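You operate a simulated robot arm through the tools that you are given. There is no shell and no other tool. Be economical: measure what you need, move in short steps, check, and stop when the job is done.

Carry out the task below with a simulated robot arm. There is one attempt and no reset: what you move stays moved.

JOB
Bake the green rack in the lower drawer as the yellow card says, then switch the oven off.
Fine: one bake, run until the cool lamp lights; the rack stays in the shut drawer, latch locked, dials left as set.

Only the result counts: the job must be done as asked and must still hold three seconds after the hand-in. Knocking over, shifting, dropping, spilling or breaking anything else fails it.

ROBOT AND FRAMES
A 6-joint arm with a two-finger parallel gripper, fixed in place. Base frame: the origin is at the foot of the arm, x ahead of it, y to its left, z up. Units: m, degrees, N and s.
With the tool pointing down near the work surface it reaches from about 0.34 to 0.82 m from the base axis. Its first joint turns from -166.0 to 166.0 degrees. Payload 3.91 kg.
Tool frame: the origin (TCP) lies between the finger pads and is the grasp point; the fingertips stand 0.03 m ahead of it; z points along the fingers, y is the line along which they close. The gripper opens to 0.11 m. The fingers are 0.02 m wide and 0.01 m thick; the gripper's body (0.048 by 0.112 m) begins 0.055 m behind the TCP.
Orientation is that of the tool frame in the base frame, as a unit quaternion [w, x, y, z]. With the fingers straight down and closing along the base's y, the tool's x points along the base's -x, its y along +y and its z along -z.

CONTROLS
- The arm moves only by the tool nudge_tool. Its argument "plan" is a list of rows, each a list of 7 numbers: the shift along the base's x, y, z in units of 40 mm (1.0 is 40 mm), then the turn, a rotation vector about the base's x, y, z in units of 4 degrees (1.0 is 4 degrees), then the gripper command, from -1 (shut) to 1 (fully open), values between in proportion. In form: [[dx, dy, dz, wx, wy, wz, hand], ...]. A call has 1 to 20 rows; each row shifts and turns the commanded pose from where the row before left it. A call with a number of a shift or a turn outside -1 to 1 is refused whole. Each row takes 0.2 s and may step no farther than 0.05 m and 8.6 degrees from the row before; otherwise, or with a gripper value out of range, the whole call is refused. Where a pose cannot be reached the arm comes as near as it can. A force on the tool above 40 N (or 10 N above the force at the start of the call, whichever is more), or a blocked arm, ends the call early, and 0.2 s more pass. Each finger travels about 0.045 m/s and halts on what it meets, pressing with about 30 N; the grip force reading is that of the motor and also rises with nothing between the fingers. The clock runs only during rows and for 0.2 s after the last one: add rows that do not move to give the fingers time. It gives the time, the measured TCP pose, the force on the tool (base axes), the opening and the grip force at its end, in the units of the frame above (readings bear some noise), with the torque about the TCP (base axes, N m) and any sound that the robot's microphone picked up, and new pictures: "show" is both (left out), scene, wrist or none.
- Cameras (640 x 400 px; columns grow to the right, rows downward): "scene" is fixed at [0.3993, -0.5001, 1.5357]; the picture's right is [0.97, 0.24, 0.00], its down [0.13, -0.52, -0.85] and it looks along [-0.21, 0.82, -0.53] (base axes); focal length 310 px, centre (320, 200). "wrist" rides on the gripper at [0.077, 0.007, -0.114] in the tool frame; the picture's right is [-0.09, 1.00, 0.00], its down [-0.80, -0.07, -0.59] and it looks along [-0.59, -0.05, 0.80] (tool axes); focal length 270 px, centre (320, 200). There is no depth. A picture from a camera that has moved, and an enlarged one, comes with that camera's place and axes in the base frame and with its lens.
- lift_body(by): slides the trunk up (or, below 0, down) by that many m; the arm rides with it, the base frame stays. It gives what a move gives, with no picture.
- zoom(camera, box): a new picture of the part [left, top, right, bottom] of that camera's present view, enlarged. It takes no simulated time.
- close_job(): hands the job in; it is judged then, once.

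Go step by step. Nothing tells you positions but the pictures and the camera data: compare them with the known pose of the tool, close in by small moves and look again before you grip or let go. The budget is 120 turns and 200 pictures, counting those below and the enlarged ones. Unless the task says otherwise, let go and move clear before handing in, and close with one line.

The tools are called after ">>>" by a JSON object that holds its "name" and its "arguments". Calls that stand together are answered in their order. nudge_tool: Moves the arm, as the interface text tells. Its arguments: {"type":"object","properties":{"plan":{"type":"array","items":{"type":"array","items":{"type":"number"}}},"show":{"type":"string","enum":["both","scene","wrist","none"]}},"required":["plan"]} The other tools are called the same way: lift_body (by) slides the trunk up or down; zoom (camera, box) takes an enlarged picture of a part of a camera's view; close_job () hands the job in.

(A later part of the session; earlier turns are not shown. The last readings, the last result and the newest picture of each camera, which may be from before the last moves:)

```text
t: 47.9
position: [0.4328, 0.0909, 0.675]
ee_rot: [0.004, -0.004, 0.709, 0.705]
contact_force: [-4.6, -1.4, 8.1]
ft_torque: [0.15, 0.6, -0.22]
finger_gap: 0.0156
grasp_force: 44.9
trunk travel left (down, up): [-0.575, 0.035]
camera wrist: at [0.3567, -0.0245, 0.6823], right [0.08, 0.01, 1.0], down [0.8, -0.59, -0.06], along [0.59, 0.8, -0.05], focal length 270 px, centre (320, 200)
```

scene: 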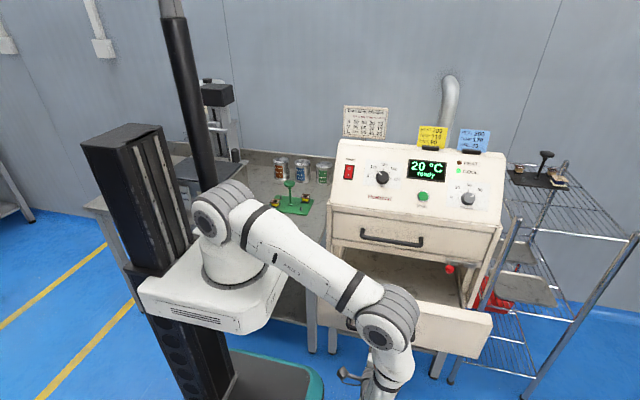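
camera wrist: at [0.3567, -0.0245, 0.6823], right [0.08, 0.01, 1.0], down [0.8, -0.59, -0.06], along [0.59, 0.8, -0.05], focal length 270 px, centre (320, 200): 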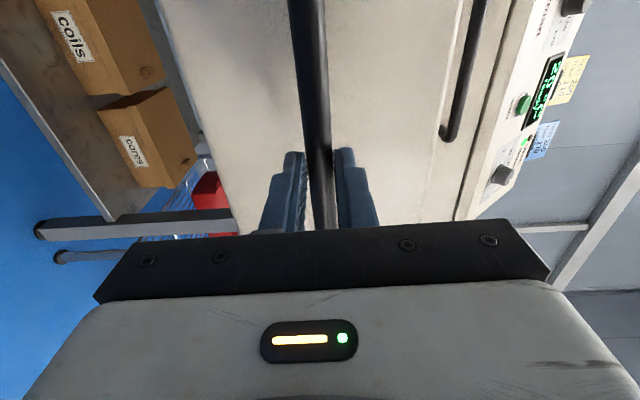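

Drawer is about 23 cm open. I check the drawer interior and pull a bit further for clearance.

>>> {"name": "nudge_tool", "arguments": {"plan": [[0, -0.3, 0, 0, 0, 0, -1], [0, -0.3, 0, 0, 0, 0, -1], [0, -0.3, 0, 0, 0, 0, -1], [0, -0.3, 0, 0, 0, 0, -1], [0, 0, 0, 0, 0, 0, -1]], "show": "none"}}

>>> {"name": "zoom", "arguments": {"camera": "scene", "box": [310, 190, 510, 390]}}

```text
t: 49.1
position: [0.4326, 0.0417, 0.6756]
ee_rot: [0.002, -0.004, 0.709, 0.705]
contact_force: [0.4, -3.1, 6.7]
ft_torque: [0.15, 0.66, 0.84]
finger_gap: 0.0158
grasp_force: 45.5
trunk travel left (down, up): [-0.575, 0.035]
```

```text
2.00 times, centred on (410, 290) of scene
camera zoom: at [0.3993, -0.5001, 1.5357], right [0.97, 0.24, 0.0], down [0.13, -0.52, -0.85], along [-0.21, 0.82, -0.53], focal length 619 px, centre (140, 20)
```

zoom: 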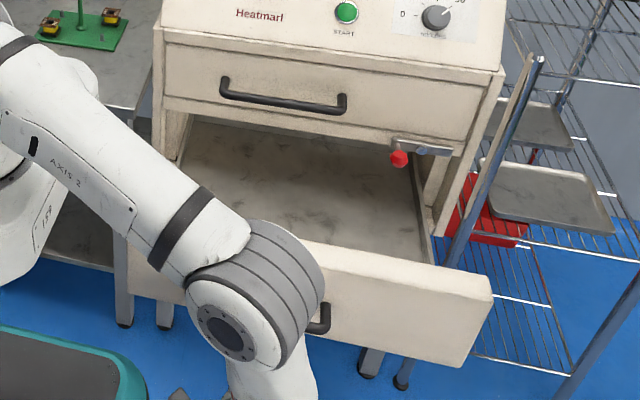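

The drawer is open about 28 cm. I let go of the handle, back away and rise while turning the tool down again.

>>> {"name": "nudge_tool", "arguments": {"plan": [[0, 0, 0, 0, 0, 0, 0], [0, 0, 0, 0, 0, 0, 0], [0, 0, 0, 0, 0, 0, 0], [0, -0.6, 0, 0, 0, 0, 0], [0, -0.6, 0, 0, 0, 0, 0], [0, -0.6, 0, 0, 0, 0, 0], [0, 0, 0.9, 0, 0, 0, 0], [0, 0, 0.9, 0, 0, 0, 0], [0, 0, 0.9, 0, 0, 0, 0], [0, 0, 0.9, 0, 0, 0, 0], [0, 0, 0.9, 0, 0, 0, 0], [0, 0, 0.9, 0, 0, 0, 0], [0, 0, 0.9, 0, 0, 0, 0], [0, 0, 0.9, -0.5, 0, 0, 0], [0, 0, 0.9, -1, 0, 0, 0], [0, 0, 0.9, -1, 0, 0, 0], [0, 0, 0.9, -1, 0, 0, 0], [0, 0, 0.9, -1, 0, 0, 0], [0, 0, 0.9, -1, 0, 0, 0], [0, 0, 0.9, -1, 0, 0, 0]], "show": "scene"}}

```text
t: 53.3
position: [0.4325, -0.0267, 1.1819]
ee_rot: [0.003, -0.005, 0.851, 0.526]
contact_force: [-1.0, -0.3, -0.1]
ft_torque: [-0.03, 0.01, 0.0]
finger_gap: 0.055
grasp_force: 0.1
trunk travel left (down, up): [-0.575, 0.035]
```

scene: 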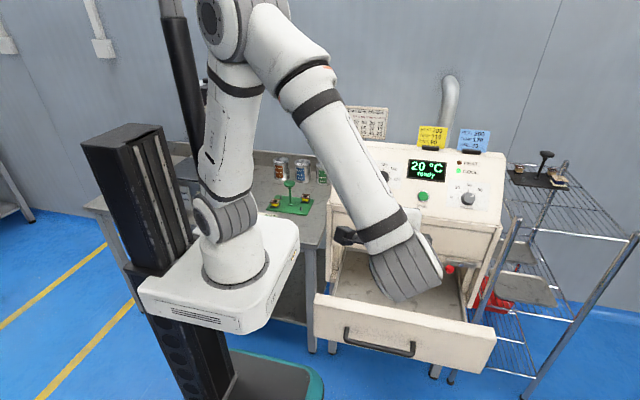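

Next I swing over toward the bench at a safe height, with the tool pointing down.

>>> {"name": "nudge_tool", "arguments": {"plan": [[-0.1, 0.82, 0.1, -0.883, 0, 0, 0.3], [-0.1, 0.82, 0.1, -0.883, 0, 0, 0.3], [-0.1, 0.82, 0.1, -0.883, 0, 0, 0.3], [-0.1, 0.82, 0.1, -0.883, 0, 0, 0.3], [-0.1, 0.82, 0.1, -0.883, 0, 0, 0.3], [-0.1, 0.82, 0.1, -0.883, 0, 0, 0.3], [-0.1, 0.82, 0.1, -0.883, 0, 0, 0.3], [-0.75, 0.65, 0, -0.883, 0, 0, 0.3], [-0.75, 0.65, 0, -0.883, 0, 0, 0.3], [-0.75, 0.65, 0, -0.883, 0, 0, 0.3], [-0.75, 0.65, 0, -0.883, 0, 0, 0.3], [-0.75, 0.65, 0, -0.883, 0, 0, 0.3], [-0.83, 0.33, 0, -0.883, 0, 0, 0.3], [-0.83, 0.33, 0, -0.883, 0, 0, 0.3], [-0.83, 0.33, 0, -0.883, 0, 0, 0.3], [-0.83, 0.33, 0, -0.883, 0, 0, 0.3], [-0.83, 0.33, 0, -0.883, 0, 0, 0.3], [-0.83, 0.33, 0, -0.883, 0, 0, 0.3], [0, 0, 0, 0, 0, 0, 0.3]]}}

```text
t: 57.3
position: [0.0555, 0.4093, 1.206]
ee_rot: [0.0, -0.006, 1.0, 0.001]
contact_force: [1.0, 0.1, 0.3]
ft_torque: [-0.01, 0.0, -0.02]
finger_gap: 0.0715
grasp_force: 0.1
trunk travel left (down, up): [-0.575, 0.035]
camera wrist: at [-0.0204, 0.4147, 1.3213], right [0.08, 1.0, 0.0], down [0.8, -0.06, 0.59], along [0.59, -0.05, -0.8], focal length 270 px, centre (320, 200)
```

scene: 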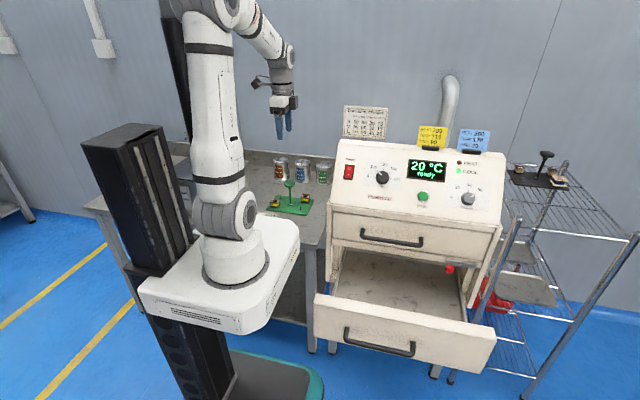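
wrist: 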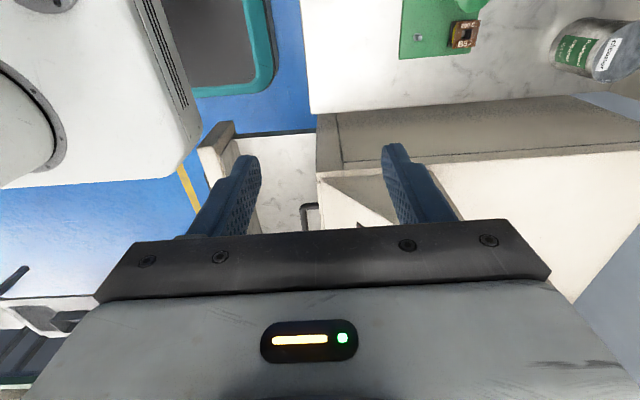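

Bench top is at about z 0.775, and the rack (≈0.18×0.15 m) has its post near (−0.023, 0.613) with the knob at z≈0.88. I move over it.

>>> {"name": "nudge_tool", "arguments": {"plan": [[-0.28, 0.73, -0.6, 0, 0, 0, 0.6], [-0.28, 0.73, -0.6, 0, 0, 0, 0.6], [-0.28, 0.73, -0.6, 0, 0, 0, 0.6], [-0.28, 0.73, -0.6, 0, 0, 0, 0.6], [-0.28, 0.73, -0.6, 0, 0, 0, 0.6], [-0.28, 0.73, -0.6, 0, 0, 0, 0.6], [-0.28, 0.73, -0.6, 0, 0, 0, 0.6], [0, 0, 0, 0, 0, 0, 0.6]]}}

```text
t: 59.1
position: [-0.0242, 0.6126, 1.0396]
ee_rot: [0.0, -0.006, 1.0, 0.001]
contact_force: [0.5, 0.6, 0.3]
ft_torque: [0.05, 0.01, 0.0]
finger_gap: 0.0882
grasp_force: 0.1
trunk travel left (down, up): [-0.575, 0.035]
camera wrist: at [-0.0997, 0.6184, 1.1544], right [0.08, 1.0, 0.0], down [0.8, -0.06, 0.59], along [0.59, -0.05, -0.8], focal length 270 px, centre (320, 200)
```

scene: 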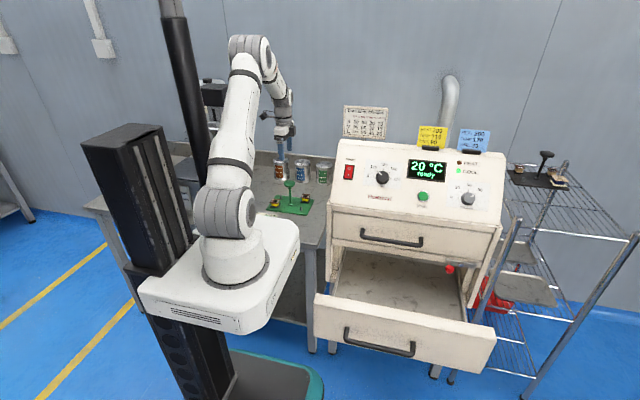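
wrist: 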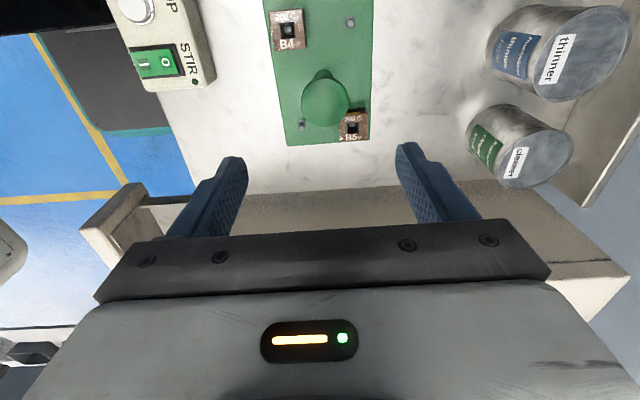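

The knob is confirmed at about (−0.0235, 0.616, 0.88). I descend 12 cm and re-check.

>>> {"name": "nudge_tool", "arguments": {"plan": [[0, 0.03, -0.6, 0, 0, 0, 0.6], [0, 0.03, -0.6, 0, 0, 0, 0.6], [0, 0.02, -0.6, 0, 0, 0, 0.6], [0, 0, -0.6, 0, 0, 0, 0.6], [0, 0, -0.6, 0, 0, 0, 0.6], [0, 0, 0, 0, 0, 0, 0.6]], "show": "wrist"}}

```text
t: 60.5
position: [-0.024, 0.6165, 0.9216]
ee_rot: [0.0, -0.005, 1.0, 0.0]
contact_force: [-0.7, 0.0, -1.0]
ft_torque: [-0.03, 0.02, -0.01]
finger_gap: 0.0882
grasp_force: 0.0
trunk travel left (down, up): [-0.575, 0.035]
camera wrist: at [-0.0995, 0.6224, 1.0341], right [0.08, 1.0, 0.0], down [0.8, -0.06, 0.59], along [0.59, -0.05, -0.8], focal length 270 px, centre (320, 200)
```

wrist: 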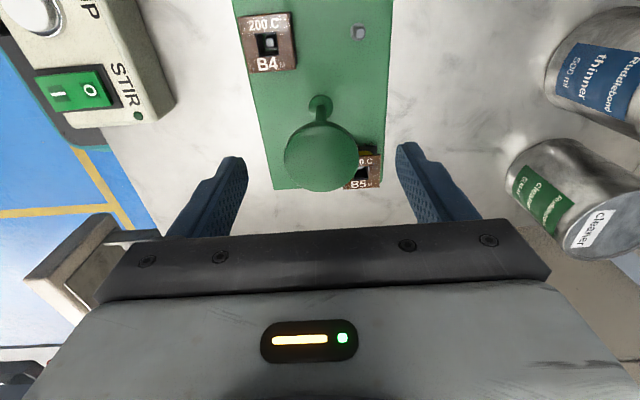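

Well aligned; knob face is ~36 mm below TCP. I descend 45 mm and grip.

>>> {"name": "nudge_tool", "arguments": {"plan": [[0, 0, -0.4, 0, 0, 0, 0.6], [0, 0, -0.4, 0, 0, 0, 0.6], [0, 0, -0.33, 0, 0, 0, 0.6], [0, 0, 0, 0, 0, 0, 0], [0, 0, 0, 0, 0, 0, -1], [0, 0, 0, 0, 0, 0, -1], [0, 0, 0, 0, 0, 0, -1], [0, 0, 0, 0, 0, 0, -1]]}}

```text
t: 62.3
position: [-0.0239, 0.6179, 0.8745]
ee_rot: [0.0, -0.005, 1.0, 0.0]
contact_force: [0.2, 1.6, 0.5]
ft_torque: [0.06, 0.06, 0.01]
finger_gap: 0.0486
grasp_force: 29.3
trunk travel left (down, up): [-0.575, 0.035]
camera wrist: at [-0.099, 0.6224, 0.9889], right [0.08, 1.0, 0.0], down [0.8, -0.06, 0.59], along [0.59, -0.05, -0.8], focal length 270 px, centre (320, 200)
```

scene: 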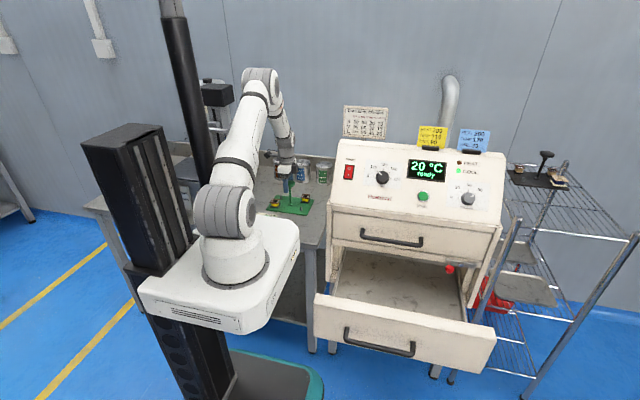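
wrist: 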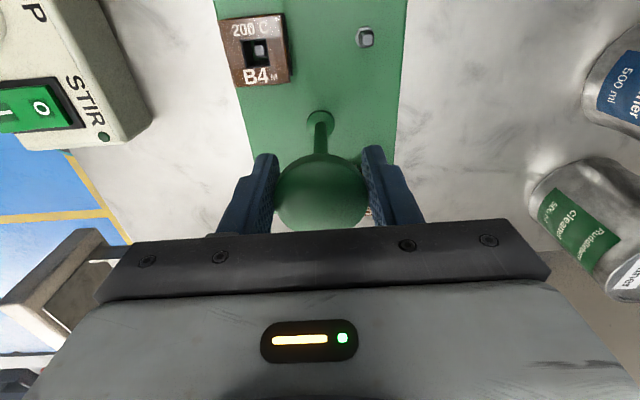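

The rack is gripped by its knob (48.6 mm). I lift it straight up slowly.

>>> {"name": "nudge_tool", "arguments": {"plan": [[0, 0, 0.15, 0, 0, 0, -1], [0, 0, 0.25, 0, 0, 0, -1], [0, 0, 0.4, 0, 0, 0, -1], [0, 0, 0.5, 0, 0, 0, -1], [0, 0, 0.5, 0, 0, 0, -1], [0, 0, 0.5, 0, 0, 0, -1], [0, 0, 0.5, 0, 0, 0, -1], [0, 0, 0.5, 0, 0, 0, -1], [0, 0, 0.5, 0, 0, 0, -1], [0, 0, 0.5, 0, 0, 0, -1], [0, 0, 0.5, 0, 0, 0, -1], [0, 0, 0.5, 0, 0, 0, -1], [0, 0, 0.5, 0, 0, 0, -1], [0, 0, 0.5, 0, 0, 0, -1], [0, 0, 0.5, 0, 0, 0, -1], [0, 0, 0.5, 0, 0, 0, -1], [0, 0, 0.5, 0, 0, 0, -1], [0, 0, 0.4, 0, 0, 0, -1], [0, 0, 0.2, 0, 0, 0, -1], [0, 0, 0, 0, 0, 0, -1]]}}

```text
t: 66.5
position: [-0.024, 0.617, 1.2111]
ee_rot: [0.0, -0.006, 1.0, 0.001]
contact_force: [-0.3, 0.5, -3.7]
ft_torque: [-0.03, 0.01, -0.01]
finger_gap: 0.0483
grasp_force: 29.7
trunk travel left (down, up): [-0.575, 0.035]
camera wrist: at [-0.0994, 0.6227, 1.3246], right [0.08, 1.0, 0.0], down [0.8, -0.06, 0.59], along [0.59, -0.05, -0.8], focal length 270 px, centre (320, 200)
```

scene: 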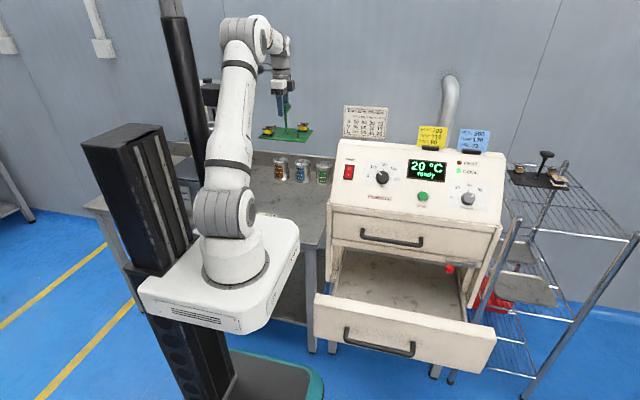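
wrist: 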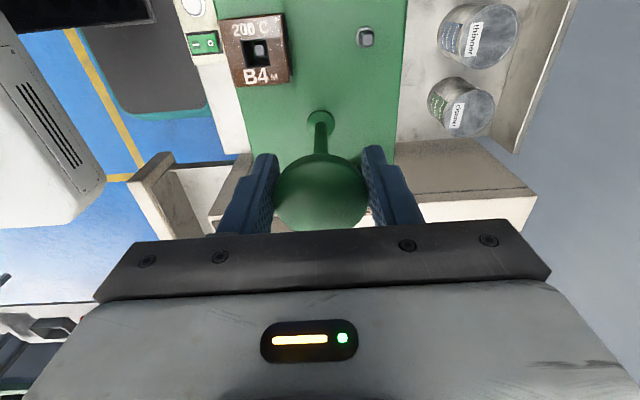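

The rack hangs level with both coils on. I carry it on an arc to above the open drawer, staying in front of the oven.

>>> {"name": "nudge_tool", "arguments": {"plan": [[0.2, -0.3, 0, 0, 0, 0, -1], [0.26, -0.4, 0, 0, 0, 0, -1], [0.26, -0.4, 0, 0, 0, 0, -1], [0.26, -0.4, 0, 0, 0, 0, -1], [0.26, -0.4, 0, 0, 0, 0, -1], [0.26, -0.4, 0, 0, 0, 0, -1], [0.26, -0.4, 0, 0, 0, 0, -1], [0.26, -0.4, 0, 0, 0, 0, -1], [0.26, -0.4, 0, 0, 0, 0, -1], [0.26, -0.4, 0, 0, 0, 0, -1], [0.44, -0.42, 0, 0, 0, 0, -1], [0.44, -0.42, 0, 0, 0, 0, -1], [0.44, -0.42, 0, 0, 0, 0, -1], [0.44, -0.42, 0, 0, 0, 0, -1], [0.44, -0.42, 0, 0, 0, 0, -1], [0.44, -0.42, 0, 0, 0, 0, -1], [0.44, -0.42, 0, 0, 0, 0, -1], [0.44, -0.42, 0, 0, 0, 0, -1], [0.3, -0.3, 0, 0, 0, 0, -1], [0, 0, 0, 0, 0, 0, -1]], "show": "scene"}}

>>> {"name": "nudge_tool", "arguments": {"plan": [[0.3, -0.15, 0, 0, 0, 0, -1], [0.5, -0.25, 0, 0, 0, 0, -1], [0.5, -0.25, 0, 0, 0, 0, -1], [0.5, -0.25, 0, 0, 0, 0, -1], [0.5, -0.25, 0, 0, 0, 0, -1], [0.5, -0.25, 0, 0, 0, 0, -1], [0.5, -0.25, 0, 0, 0, 0, -1], [0.5, -0.25, 0, 0, 0, 0, -1], [0.5, -0.25, 0, 0, 0, 0, -1], [0.5, -0.25, 0, 0, 0, 0, -1], [0.3, -0.15, 0, 0, 0, 0, -1], [0, 0, 0, 0, 0, 0, -1]]}}

```text
t: 70.7
position: [0.232, 0.3144, 1.21]
ee_rot: [0.0, -0.005, 1.0, -0.001]
contact_force: [-0.5, -0.3, -3.0]
ft_torque: [0.02, 0.02, 0.0]
finger_gap: 0.0485
grasp_force: 30.1
trunk travel left (down, up): [-0.575, 0.035]
```

scene: 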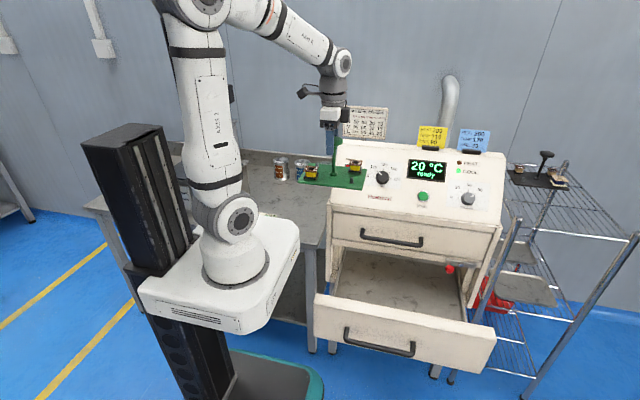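

```text
t: 73.3
position: [0.4347, 0.2123, 1.21]
ee_rot: [-0.001, -0.005, 1.0, 0.001]
contact_force: [-0.2, 0.5, -3.0]
ft_torque: [0.02, 0.04, 0.02]
finger_gap: 0.0482
grasp_force: 29.7
trunk travel left (down, up): [-0.575, 0.035]
camera wrist: at [0.3602, 0.218, 1.3248], right [0.08, 1.0, 0.0], down [0.8, -0.06, 0.59], along [0.59, -0.05, -0.8], focal length 270 px, centre (320, 200)
```

scene: 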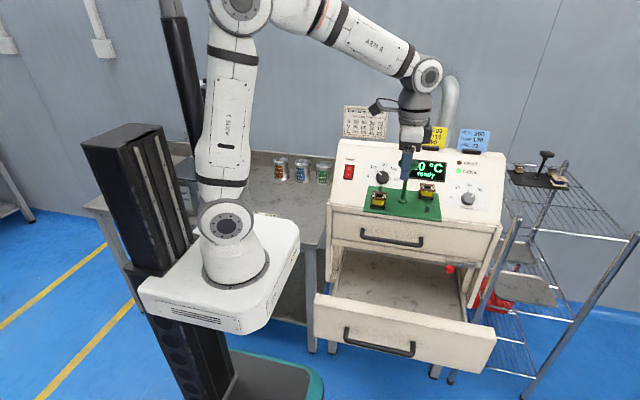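
wrist: 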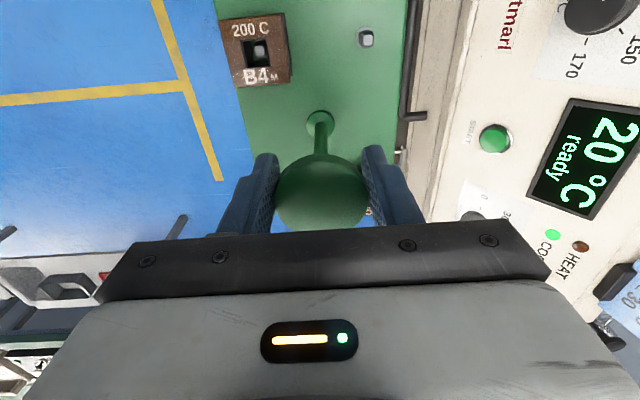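

The rack is over the drawer opening: its edges clear the upper handle (y≈0.337) and the drawer front. I lower it in steps.

>>> {"name": "nudge_tool", "arguments": {"plan": [[0, 0, -0.3, 0, 0, 0, -1], [0, 0, -0.55, 0, 0, 0, -1], [0, 0, -0.55, 0, 0, 0, -1], [0, 0, -0.55, 0, 0, 0, -1], [0, 0, -0.55, 0, 0, 0, -1], [0, 0, -0.55, 0, 0, 0, -1], [0, 0, -0.55, 0, 0, 0, -1], [0, 0, -0.55, 0, 0, 0, -1], [0, 0, -0.55, 0, 0, 0, -1], [0, 0, -0.55, 0, 0, 0, -1], [0, 0, -0.55, 0, 0, 0, -1], [0, 0, -0.55, 0, 0, 0, -1], [0, 0, -0.55, 0, 0, 0, -1], [0, 0, -0.55, 0, 0, 0, -1], [0, 0, -0.55, 0, 0, 0, -1], [0, 0, -0.3, 0, 0, 0, -1], [0, 0, 0, 0, 0, 0, -1]]}}

>>> {"name": "zoom", "arguments": {"camera": "scene", "box": [310, 170, 510, 370]}}

```text
t: 76.9
position: [0.4364, 0.2129, 0.8785]
ee_rot: [0.0, -0.005, 1.0, 0.0]
contact_force: [-0.1, 0.1, -3.3]
ft_torque: [0.02, 0.03, -0.01]
finger_gap: 0.0486
grasp_force: 29.7
trunk travel left (down, up): [-0.575, 0.035]
camera wrist: at [0.3603, 0.219, 0.9925], right [0.08, 1.0, 0.0], down [0.8, -0.06, 0.59], along [0.59, -0.05, -0.8], focal length 270 px, centre (320, 200)
```

scene: 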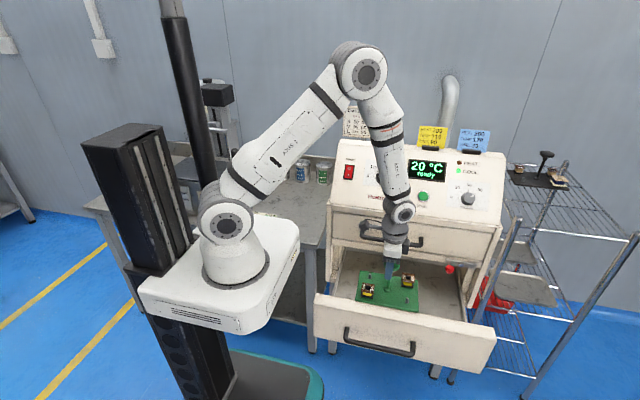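
wrist: 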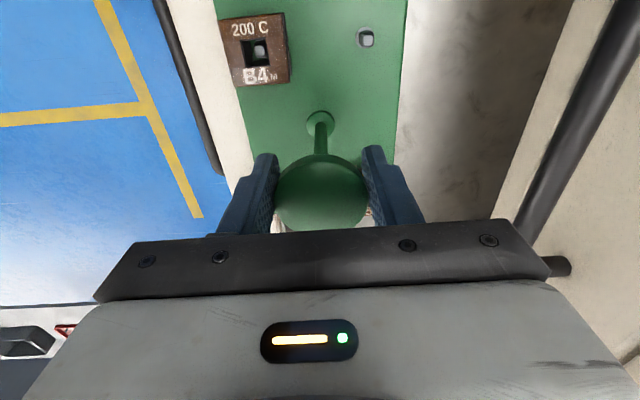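

```text
2.00 times, centred on (410, 270) of scene
camera zoom: at [0.3993, -0.5001, 1.5357], right [0.97, 0.24, 0.0], down [0.13, -0.52, -0.85], along [-0.21, 0.82, -0.53], focal length 619 px, centre (140, 60)
```

zoom: 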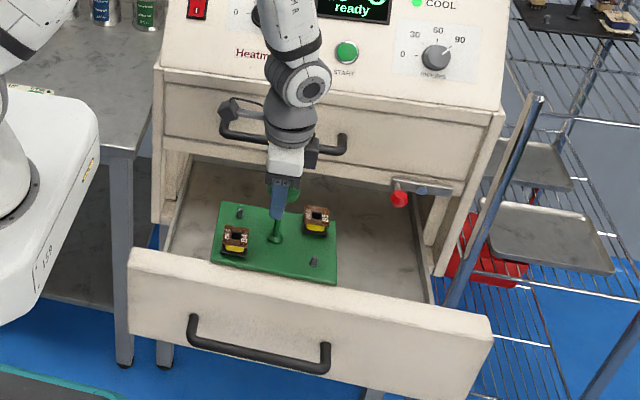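

The rack hangs just above the drawer rim. I shift 12 mm inward for clearance from the drawer front and continue down.

>>> {"name": "nudge_tool", "arguments": {"plan": [[0.1, 0.3, 0, 0, 0, 0, -1], [0, 0, -0.4, 0, 0, 0, -1], [0, 0, -0.5, 0, 0, 0, -1], [0, 0, -0.5, 0, 0, 0, -1], [0, 0, -0.5, 0, 0, 0, -1], [0, 0, -0.5, 0, 0, 0, -1], [0, 0, -0.4, 0, 0, 0, -1], [0, 0, 0, 0, 0, 0, -1]]}}

>>> {"name": "zoom", "arguments": {"camera": "scene", "box": [310, 190, 510, 390]}}

```text
t: 78.7
position: [0.4392, 0.2252, 0.7652]
ee_rot: [-0.001, -0.006, 1.0, 0.0]
contact_force: [-0.5, -0.1, -3.8]
ft_torque: [0.02, 0.02, 0.0]
finger_gap: 0.0485
grasp_force: 29.9
trunk travel left (down, up): [-0.575, 0.035]
camera wrist: at [0.3639, 0.2301, 0.8802], right [0.08, 1.0, 0.0], down [0.8, -0.06, 0.59], along [0.59, -0.05, -0.8], focal length 270 px, centre (320, 200)
```

scene: 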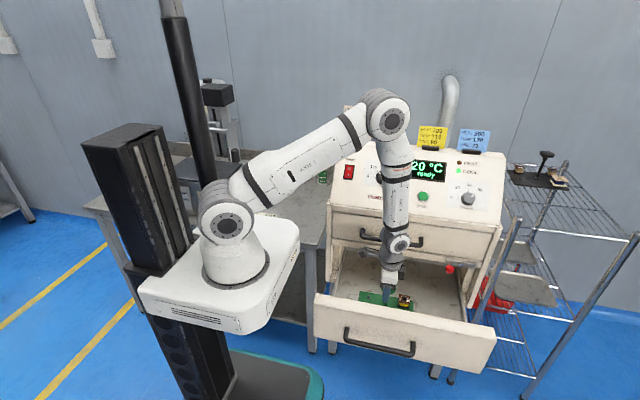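
wrist: 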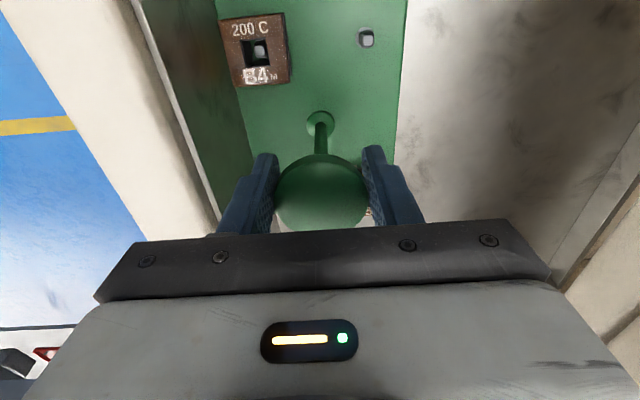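

```text
2.00 times, centred on (410, 290) of scene
camera zoom: at [0.3993, -0.5001, 1.5357], right [0.97, 0.24, 0.0], down [0.13, -0.52, -0.85], along [-0.21, 0.82, -0.53], focal length 619 px, centre (140, 20)
```

zoom: 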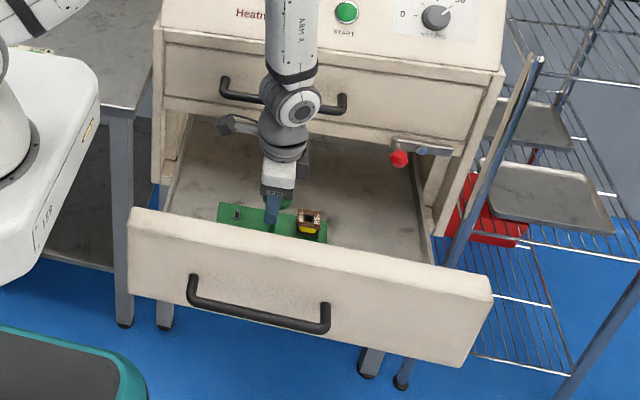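

The rack is inside the drawer, still hanging. I lower slowly until contact.

>>> {"name": "nudge_tool", "arguments": {"plan": [[0, 0, -0.25, 0, 0, 0, -1], [0, 0, -0.25, 0, 0, 0, -1], [0, 0, -0.25, 0, 0, 0, -1], [0, 0, -0.2, 0, 0, 0, -1], [0, 0, 0, 0, 0, 0, -1]], "show": "wrist"}}

```text
t: 79.9
position: [0.4399, 0.226, 0.7297]
ee_rot: [0.0, -0.005, 1.0, 0.001]
contact_force: [2.4, 1.6, 22.9]
ft_torque: [0.0, 0.02, 0.05]
finger_gap: 0.0485
grasp_force: 29.7
trunk travel left (down, up): [-0.575, 0.035]
camera wrist: at [0.3634, 0.2304, 0.8438], right [0.08, 1.0, 0.0], down [0.8, -0.06, 0.6], along [0.59, -0.04, -0.8], focal length 270 px, centre (320, 200)
```

wrist: 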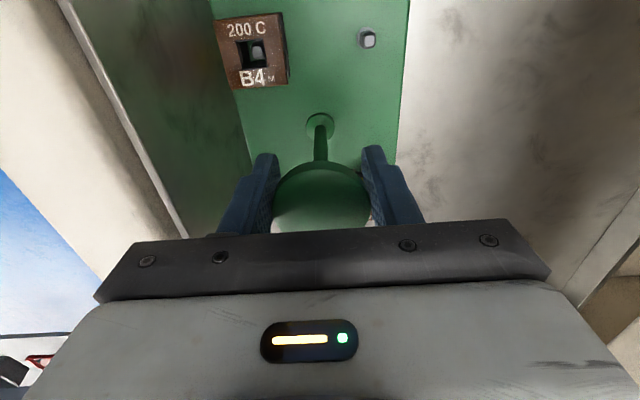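

The rack rests on the drawer floor. I relieve the pressure, open and rise straight up.

>>> {"name": "nudge_tool", "arguments": {"plan": [[0, 0, 0.04, 0, 0, 0, -1], [0, 0, 0, 0, 0, 0, 0.3], [0, 0, 0, 0, 0, 0, 0.3], [0, 0, 0, 0, 0, 0, 0.3], [0, 0, 0.3, 0, 0, 0, 0.3], [0, 0, 0.5, 0, 0, 0, 0.3], [0, 0, 0.8, 0, 0, 0, 0.3], [0, 0, 0.9, 0, 0, 0, 0.3], [0, 0, 0.9, 0, 0, 0, 0.3], [0, 0, 0.9, 0, 0, 0, 0.3], [0, 0, 0, 0, 0, 0, 0.3]]}}

>>> {"name": "zoom", "arguments": {"camera": "scene", "box": [310, 190, 510, 390]}}

```text
t: 82.3
position: [0.4406, 0.2266, 0.902]
ee_rot: [0.0, -0.005, 1.0, 0.0]
contact_force: [-0.5, 0.2, -0.6]
ft_torque: [0.01, 0.03, 0.06]
finger_gap: 0.0714
grasp_force: 0.2
trunk travel left (down, up): [-0.575, 0.035]
camera wrist: at [0.3638, 0.231, 1.0163], right [0.08, 1.0, 0.0], down [0.8, -0.06, 0.59], along [0.59, -0.05, -0.81], focal length 270 px, centre (320, 200)
```

scene: 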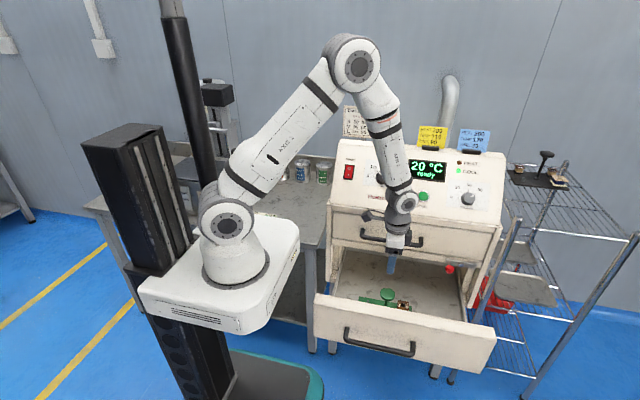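
wrist: 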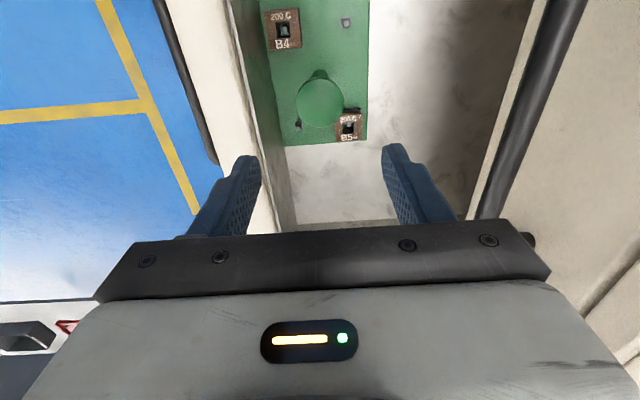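

```text
2.00 times, centred on (410, 290) of scene
camera zoom: at [0.3993, -0.5001, 1.5357], right [0.97, 0.24, 0.0], down [0.13, -0.52, -0.85], along [-0.21, 0.82, -0.53], focal length 619 px, centre (140, 20)
```

zoom: 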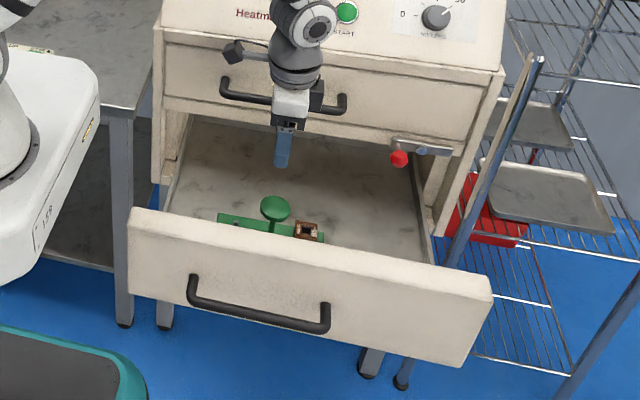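

The rack sits upright in the drawer, coils in place. I move out in front of the drawer and level the tool with closed fingers.

>>> {"name": "nudge_tool", "arguments": {"plan": [[0, 0, 0.7, 0, 0, 0, 0], [0, -0.4, 0.4, 0.5, 0, 0, 0], [0, -0.7, 0, 1, 0, 0, -1], [0, -0.7, 0, 1, 0, 0, -1], [0, -0.7, 0, 1, 0, 0, -1], [0, -0.7, 0, 1, 0, 0, -1], [0, -0.7, 0, 1, 0, 0, -1], [0, -0.7, 0, 1, 0, 0, -1], [0, -0.7, 0, 1, 0, 0, -1], [0, -0.7, 0, 1, 0, 0, -1], [0, -0.7, 0, 1, 0, 0, -1], [0, -0.7, 0, 1, 0, 0, -1], [0, 0, 0, 1, 0, 0, -1], [0, 0, 0, 1, 0, 0, -1], [0, 0, 0, 1, 0, 0, -1], [0, 0, 0, 1, 0, 0, -1], [0, 0, 0, 1, 0, 0, -1], [0, 0, 0, 1, 0, 0, -1], [0, 0, 0, 1, 0, 0, -1], [0, 0, 0, 1, 0, 0, -1]], "show": "none"}}

>>> {"name": "nudge_tool", "arguments": {"plan": [[0, 0, -0.5, 1, 0, 0, -1], [0, 0, -0.7, 1, 0, 0, -1], [0, 0, -0.7, 1, 0, 0, -1], [0, 0, -0.7, 1, 0, 0, -1], [0, 0, -0.7, 0, 0, 0, -1], [0, 0, -0.7, 0, 0, 0, -1], [0, 0, -0.7, 0, 0, 0, -1], [0, 0, -0.6, 0, 0, 0, -1], [0, 0, 0, 0, 0, 0, -1]]}}

```text
t: 86.5
position: [0.4396, -0.0717, 0.9455]
ee_rot: [0.003, -0.005, 0.798, 0.603]
contact_force: [0.8, -0.1, -0.2]
ft_torque: [-0.02, -0.04, -0.02]
finger_gap: 0.0
grasp_force: 30.1
trunk travel left (down, up): [-0.575, 0.035]
```

```text
t: 88.5
position: [0.4398, -0.0718, 0.7337]
ee_rot: [0.002, -0.004, 0.708, 0.707]
contact_force: [0.5, 0.3, 0.0]
ft_torque: [-0.02, -0.04, 0.01]
finger_gap: 0.0001
grasp_force: 30.2
trunk travel left (down, up): [-0.575, 0.035]
camera wrist: at [0.3631, -0.1863, 0.7395], right [0.08, 0.0, 1.0], down [0.8, -0.59, -0.06], along [0.59, 0.8, -0.05], focal length 270 px, centre (320, 200)
```

scene: 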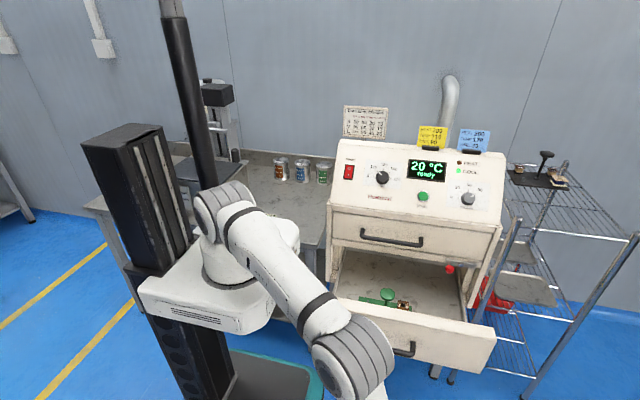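
wrist: 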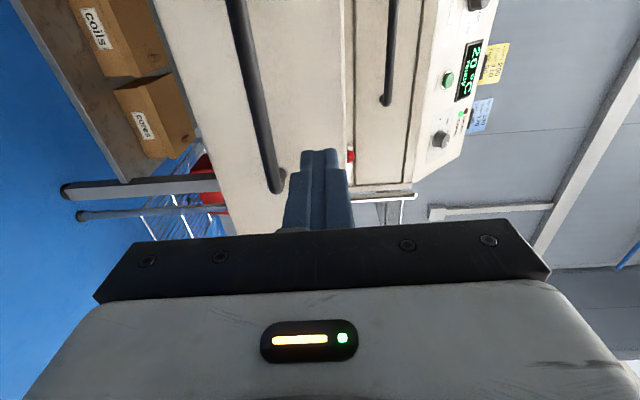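

I push the drawer shut with the fingertips at z≈0.725, slowly.

>>> {"name": "nudge_tool", "arguments": {"plan": [[0.1, 0.5, -0.1, 0, 0, 0, -1], [0.1, 0.5, -0.1, 0, 0, 0, -1], [0, 0.5, 0, 0, 0, 0, -1], [0, 0.5, 0, 0, 0, 0, -1], [0, 0.5, 0, 0, 0, 0, -1], [0, 0.3, 0, 0, 0, 0, -1], [0, 0.2, 0, 0, 0, 0, -1], [0, 0.2, 0, 0, 0, 0, -1], [0, 0.2, 0, 0, 0, 0, -1], [0, 0.3, 0, 0, 0, 0, -1], [0, 0.3, 0, 0, 0, 0, -1], [0, 0.3, 0, 0, 0, 0, -1], [0, 0.3, 0, 0, 0, 0, -1], [0, 0.3, 0, 0, 0, 0, -1], [0, 0.3, 0, 0, 0, 0, -1], [0, 0.3, 0, 0, 0, 0, -1], [0, 0.3, 0, 0, 0, 0, -1], [0, 0.3, 0, 0, 0, 0, -1], [0, 0.3, 0, 0, 0, 0, -1]]}}

```text
t: 92.5
position: [0.447, 0.1869, 0.7251]
ee_rot: [0.001, -0.004, 0.707, 0.707]
contact_force: [0.0, 0.1, -0.3]
ft_torque: [0.01, 0.0, 0.02]
finger_gap: 0.0
grasp_force: 30.2
trunk travel left (down, up): [-0.575, 0.035]
camera wrist: at [0.3713, 0.0706, 0.731], right [0.08, 0.0, 1.0], down [0.8, -0.59, -0.06], along [0.59, 0.81, -0.05], focal length 270 px, centre (320, 200)
```

scene: 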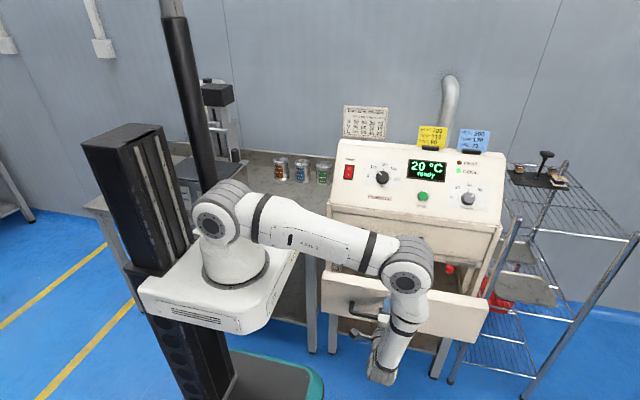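
wrist: 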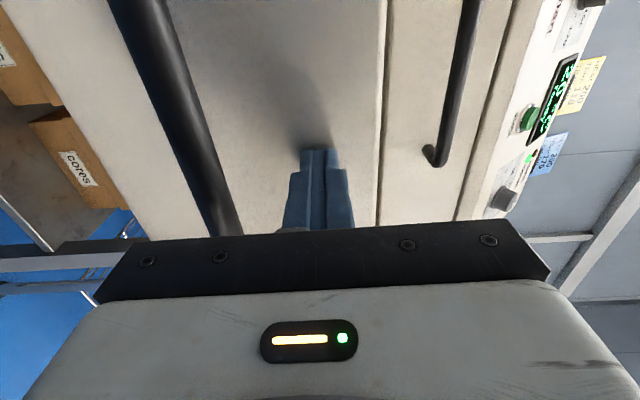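

The drawer is closing smoothly. I continue until it meets the stop.

>>> {"name": "nudge_tool", "arguments": {"plan": [[0, 0.3, 0, 0, 0, 0, -1], [0, 0.3, 0, 0, 0, 0, -1], [0, 0.3, 0, 0, 0, 0, -1], [0, 0.3, 0, 0, 0, 0, -1], [0, 0.3, 0, 0, 0, 0, -1], [0, 0.3, 0, 0, 0, 0, -1], [0, 0.3, 0, 0, 0, 0, -1], [0, 0.3, 0, 0, 0, 0, -1], [0, 0.3, 0, 0, 0, 0, -1], [0, 0.3, 0, 0, 0, 0, -1], [0, 0.3, 0, 0, 0, 0, -1], [0, 0.2, 0, 0, 0, 0, -1], [0, 0.15, 0, 0, 0, 0, -1], [0, 0.15, 0, 0, 0, 0, -1], [0, 0.15, 0, 0, 0, 0, -1], [0, 0.15, 0, 0, 0, 0, -1], [0, 0.15, 0, 0, 0, 0, -1]]}}

```text
t: 96.1
position: [0.4484, 0.3546, 0.7253]
ee_rot: [0.003, -0.004, 0.707, 0.707]
contact_force: [-0.3, 0.8, -0.3]
ft_torque: [-0.01, -0.01, -0.01]
finger_gap: 0.0
grasp_force: 30.2
trunk travel left (down, up): [-0.575, 0.035]
camera wrist: at [0.3719, 0.2399, 0.7318], right [0.08, 0.0, 1.0], down [0.8, -0.59, -0.06], along [0.59, 0.8, -0.05], focal length 270 px, centre (320, 200)
```

scene: 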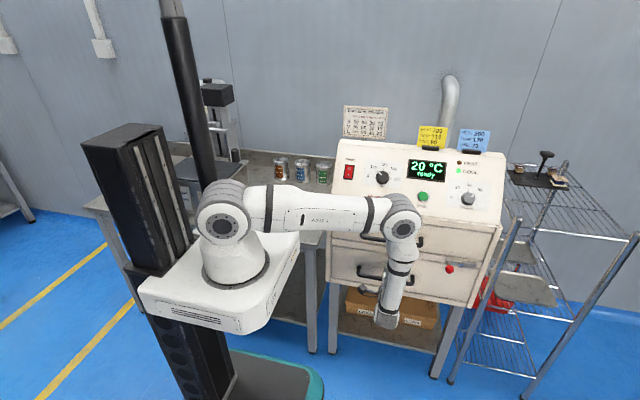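
wrist: 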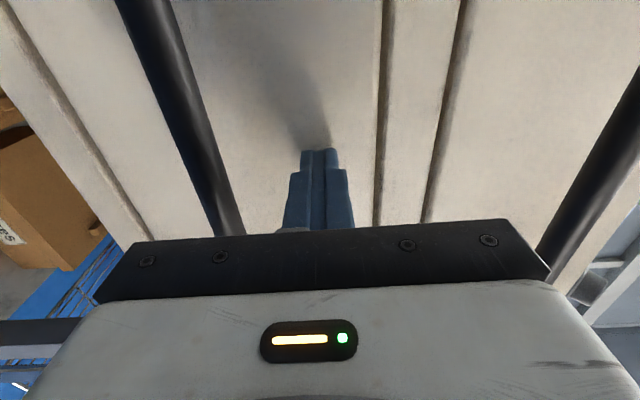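

Nearly shut and no stop force yet. I push on in small steps.

>>> {"name": "nudge_tool", "arguments": {"plan": [[0, 0.1, 0, 0, 0, 0, -1], [0, 0.1, 0, 0, 0, 0, -1], [0, 0.1, 0, 0, 0, 0, -1], [0, 0.1, 0, 0, 0, 0, -1], [0, 0.1, 0, 0, 0, 0, -1], [0, 0.1, 0, 0, 0, 0, -1], [0, 0.1, 0, 0, 0, 0, -1], [0, 0.1, 0, 0, 0, 0, -1]]}}

>>> {"name": "zoom", "arguments": {"camera": "scene", "box": [420, 220, 520, 320]}}

```text
t: 96.9
position: [0.4478, 0.3601, 0.7257]
ee_rot: [0.004, 0.0, 0.706, 0.708]
contact_force: [-0.6, -19.1, 5.5]
ft_torque: [0.08, 0.17, 0.2]
finger_gap: 0.0
grasp_force: 29.9
trunk travel left (down, up): [-0.575, 0.035]
stopped in row 3: the force on the tool passed its limit at 49 N (the readings are from after the stop); the commanded pose is now the measured one
camera wrist: at [0.3708, 0.2456, 0.7319], right [0.08, 0.0, 1.0], down [0.8, -0.6, -0.07], along [0.6, 0.8, -0.05], focal length 270 px, centre (320, 200)
```

scene: 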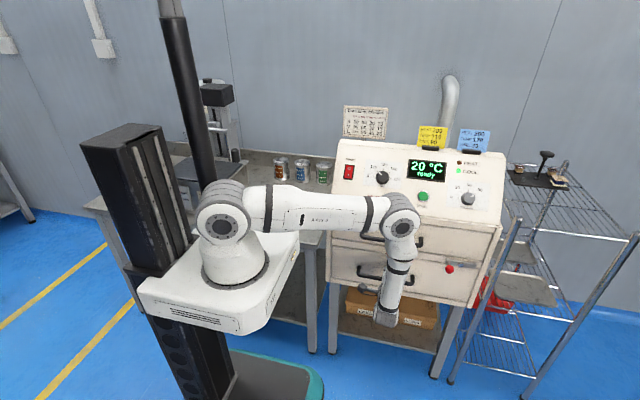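
wrist: 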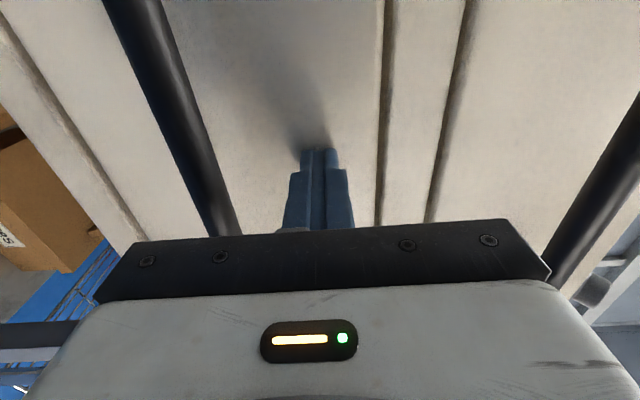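

```text
4.00 times, centred on (470, 270) of scene
camera zoom: at [0.3993, -0.5001, 1.5357], right [0.97, 0.24, 0.0], down [0.13, -0.52, -0.85], along [-0.21, 0.82, -0.53], focal length 1238 px, centre (-280, -80)
```

zoom: 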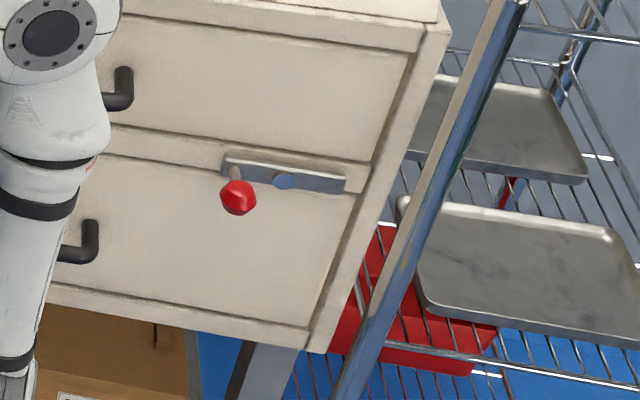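

The drawer is shut (49 N stop). Next the latch: I back off and move in front of the red knob at about (0.638, 0.352, 0.772).

>>> {"name": "nudge_tool", "arguments": {"plan": [[0, -0.6, 0, 0, 0, 0, -1], [0, -0.8, 0, 0, 0, 0, 0.2], [0, -0.8, 0, 0, 0, 0, 0.2], [0, -0.8, 0, 0, 0, 0, 0.2], [0.6, 0, 0.15, 0, 0, 0, 0.2], [0.6, 0, 0.15, 0, 0, 0, 0.2], [0.6, 0, 0.15, 0, 0, 0, 0.2], [0.6, 0, 0.15, 0, 0, 0, 0.2], [0.6, 0, 0.15, 0, 0, 0, 0.2], [0.6, 0, 0.15, 0, 0, 0, 0.2], [0.6, 0, 0.15, 0, 0, 0, 0.2], [0.5, 0, 0.1, 0, 0, 0, 0.2], [0, 0, 0, 0, 0, 0, 0.2]]}}

```text
t: 99.7
position: [0.6371, 0.2425, 0.7688]
ee_rot: [0.004, -0.001, 0.708, 0.706]
contact_force: [0.1, 0.0, 0.3]
ft_torque: [-0.01, -0.01, 0.0]
finger_gap: 0.0659
grasp_force: 0.0
trunk travel left (down, up): [-0.575, 0.035]
camera wrist: at [0.5605, 0.1271, 0.7764], right [0.08, 0.0, 1.0], down [0.8, -0.6, -0.06], along [0.59, 0.8, -0.05], focal length 270 px, centre (320, 200)
```

scene: 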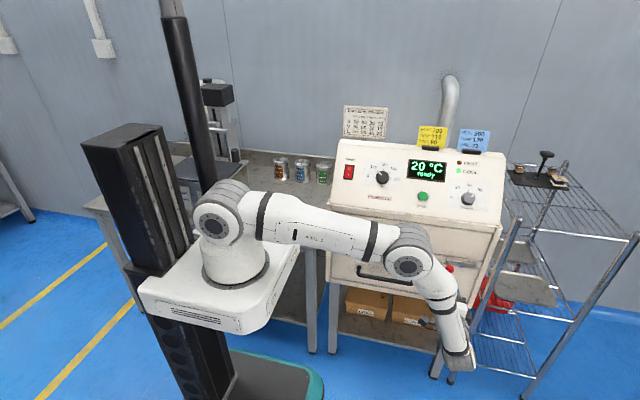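
wrist: 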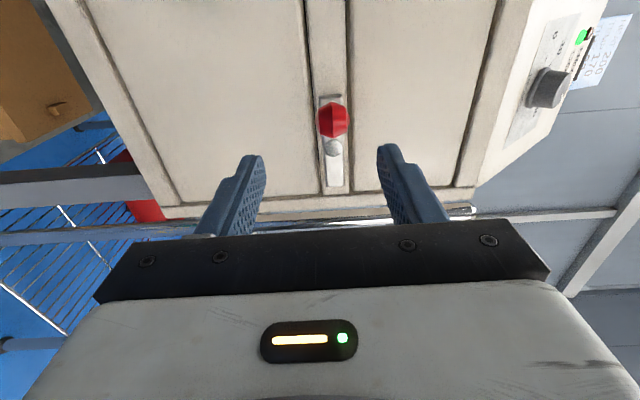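

Knob is at about (0.641, 0.78 z) and the pivot at x≈0.681, radius ≈40 mm. I centre on the knob and advance.

>>> {"name": "nudge_tool", "arguments": {"plan": [[0.05, 0.4, 0.14, 0, 0, 0, 0.2], [0.04, 0.4, 0.14, 0, 0, 0, 0.2], [0, 0.5, 0, 0, 0, 0, 0.2], [0, 0.5, 0, 0, 0, 0, 0.2], [0, 0, 0, 0, 0, 0, 0.2]], "show": "wrist"}}

```text
t: 100.9
position: [0.6398, 0.3134, 0.7807]
ee_rot: [0.004, -0.002, 0.708, 0.706]
contact_force: [0.2, -0.4, -0.9]
ft_torque: [-0.03, 0.0, -0.01]
finger_gap: 0.0659
grasp_force: 0.1
trunk travel left (down, up): [-0.575, 0.035]
camera wrist: at [0.5635, 0.1993, 0.7876], right [0.08, 0.0, 1.0], down [0.8, -0.6, -0.06], along [0.6, 0.8, -0.05], focal length 270 px, centre (320, 200)
```

wrist: 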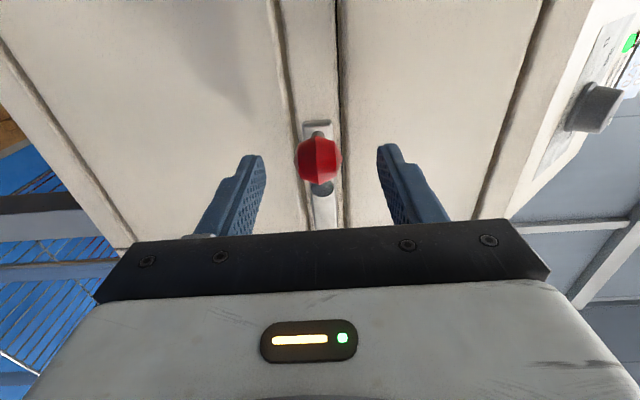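

Centred on the knob, which is about 30 mm ahead. I advance 28 mm and grip.

>>> {"name": "nudge_tool", "arguments": {"plan": [[0, 0.35, 0, 0, 0, 0, 0.2], [0, 0.35, 0, 0, 0, 0, 0.2], [0, 0, 0, 0, 0, 0, 0], [0, 0, 0, 0, 0, 0, -1], [0, 0, 0, 0, 0, 0, -1], [0, 0, 0, 0, 0, 0, -1]], "show": "wrist"}}

```text
t: 102.3
position: [0.6385, 0.343, 0.7806]
ee_rot: [0.004, -0.001, 0.707, 0.707]
contact_force: [-0.9, 1.2, -6.8]
ft_torque: [-0.04, 0.08, -0.08]
finger_gap: 0.0296
grasp_force: 45.8
trunk travel left (down, up): [-0.575, 0.035]
camera wrist: at [0.5634, 0.2277, 0.7866], right [0.08, 0.0, 1.0], down [0.8, -0.6, -0.07], along [0.59, 0.8, -0.05], focal length 270 px, centre (320, 200)
```

wrist: 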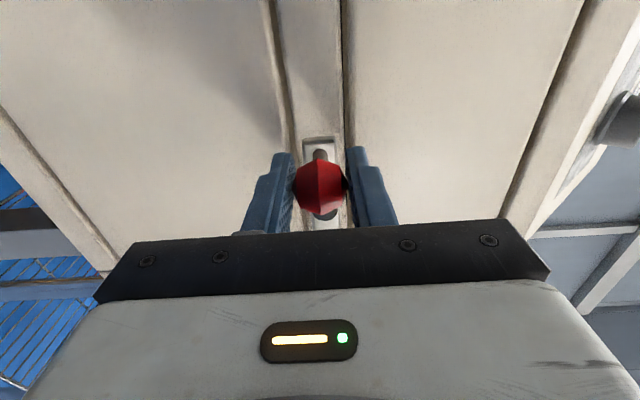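

Gripped. I try swinging it down (counter-clockwise) along the arc by 20°, turning the tool with it.

>>> {"name": "nudge_tool", "arguments": {"plan": [[0.0026, 0, -0.074, 0, -1, 0, -1], [0.0077, 0, -0.0736, 0, -1, 0, -1], [0.0129, 0, -0.0728, 0, -1, 0, -1], [0.0178, 0, -0.0718, 0, -1, 0, -1], [0.0229, 0, -0.0704, 0, -1, 0, -1], [0, 0, 0, 0, 0, 0, -1]], "show": "wrist"}}

```text
t: 103.7
position: [0.6412, 0.3427, 0.7659]
ee_rot: [0.127, -0.124, 0.696, 0.696]
contact_force: [-0.9, -0.7, -11.2]
ft_torque: [-0.07, 0.33, 0.07]
finger_gap: 0.0295
grasp_force: 45.3
trunk travel left (down, up): [-0.575, 0.035]
camera wrist: at [0.5682, 0.2277, 0.746], right [-0.26, 0.0, 0.96], down [0.77, -0.6, 0.21], along [0.58, 0.8, 0.16], focal length 270 px, centre (320, 200)
```

wrist: 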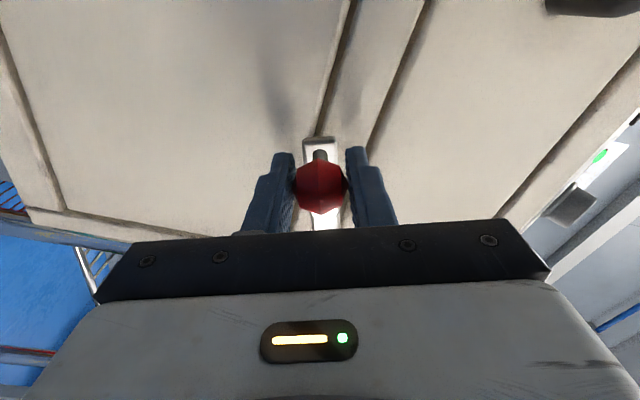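

It turns freely that way. I continue along the arc to vertical.

>>> {"name": "nudge_tool", "arguments": {"plan": [[0.0278, 0, -0.0686, 0, -1, 0, -1], [0.0324, 0, -0.0666, 0, -1, 0, -1], [0.037, 0, -0.064, 0, -1, 0, -1], [0.0413, 0, -0.0614, 0, -1, 0, -1], [0.0456, 0, -0.0583, 0, -1, 0, -1], [0.0495, 0, -0.055, 0, -1, 0, -1], [0.0532, 0, -0.0513, 0, -1, 0, -1], [0.0566, 0, -0.0476, 0, -1, 0, -1], [0.0599, 0, -0.0435, 0, -1, 0, -1], [0.0628, 0, -0.0392, 0, -1, 0, -1], [0.0653, 0, -0.0348, 0, -1, 0, -1], [0.0676, 0, -0.0301, 0, -1, 0, -1], [0.0695, 0, -0.0253, 0, -1, 0, -1], [0.0711, 0, -0.0204, 0, -1, 0, -1], [0.0724, 0, -0.0154, 0, -1, 0, -1], [0.0732, 0, -0.0103, 0, -1, 0, -1], [0.0738, 0, -0.0052, 0, -1, 0, -1], [0.037, 0, 0, 0, -0.5, 0, -1], [0, 0, 0, 0, 0, 0, -1]]}}

```text
t: 107.7
position: [0.6803, 0.3422, 0.7402]
ee_rot: [0.503, -0.501, 0.498, 0.499]
contact_force: [-16.3, -0.7, -4.3]
ft_torque: [0.14, -0.15, 0.0]
finger_gap: 0.0292
grasp_force: 45.1
trunk travel left (down, up): [-0.575, 0.035]
camera wrist: at [0.675, 0.2277, 0.6621], right [-1.0, 0.0, 0.08], down [0.06, -0.6, 0.8], along [0.05, 0.8, 0.6], focal length 270 px, centre (320, 200)
```

scene: 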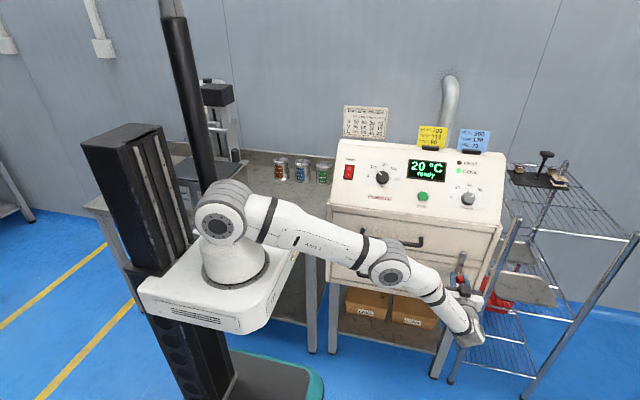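
wrist: 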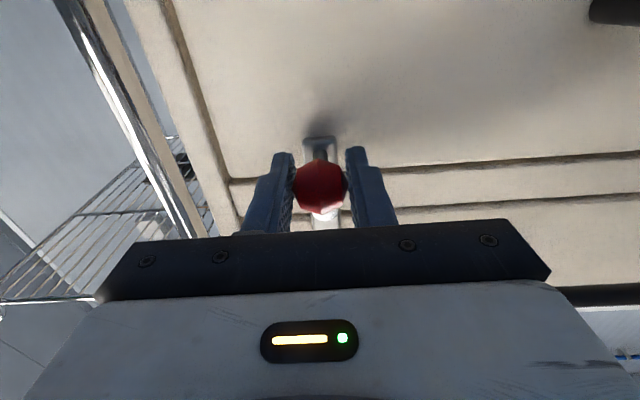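

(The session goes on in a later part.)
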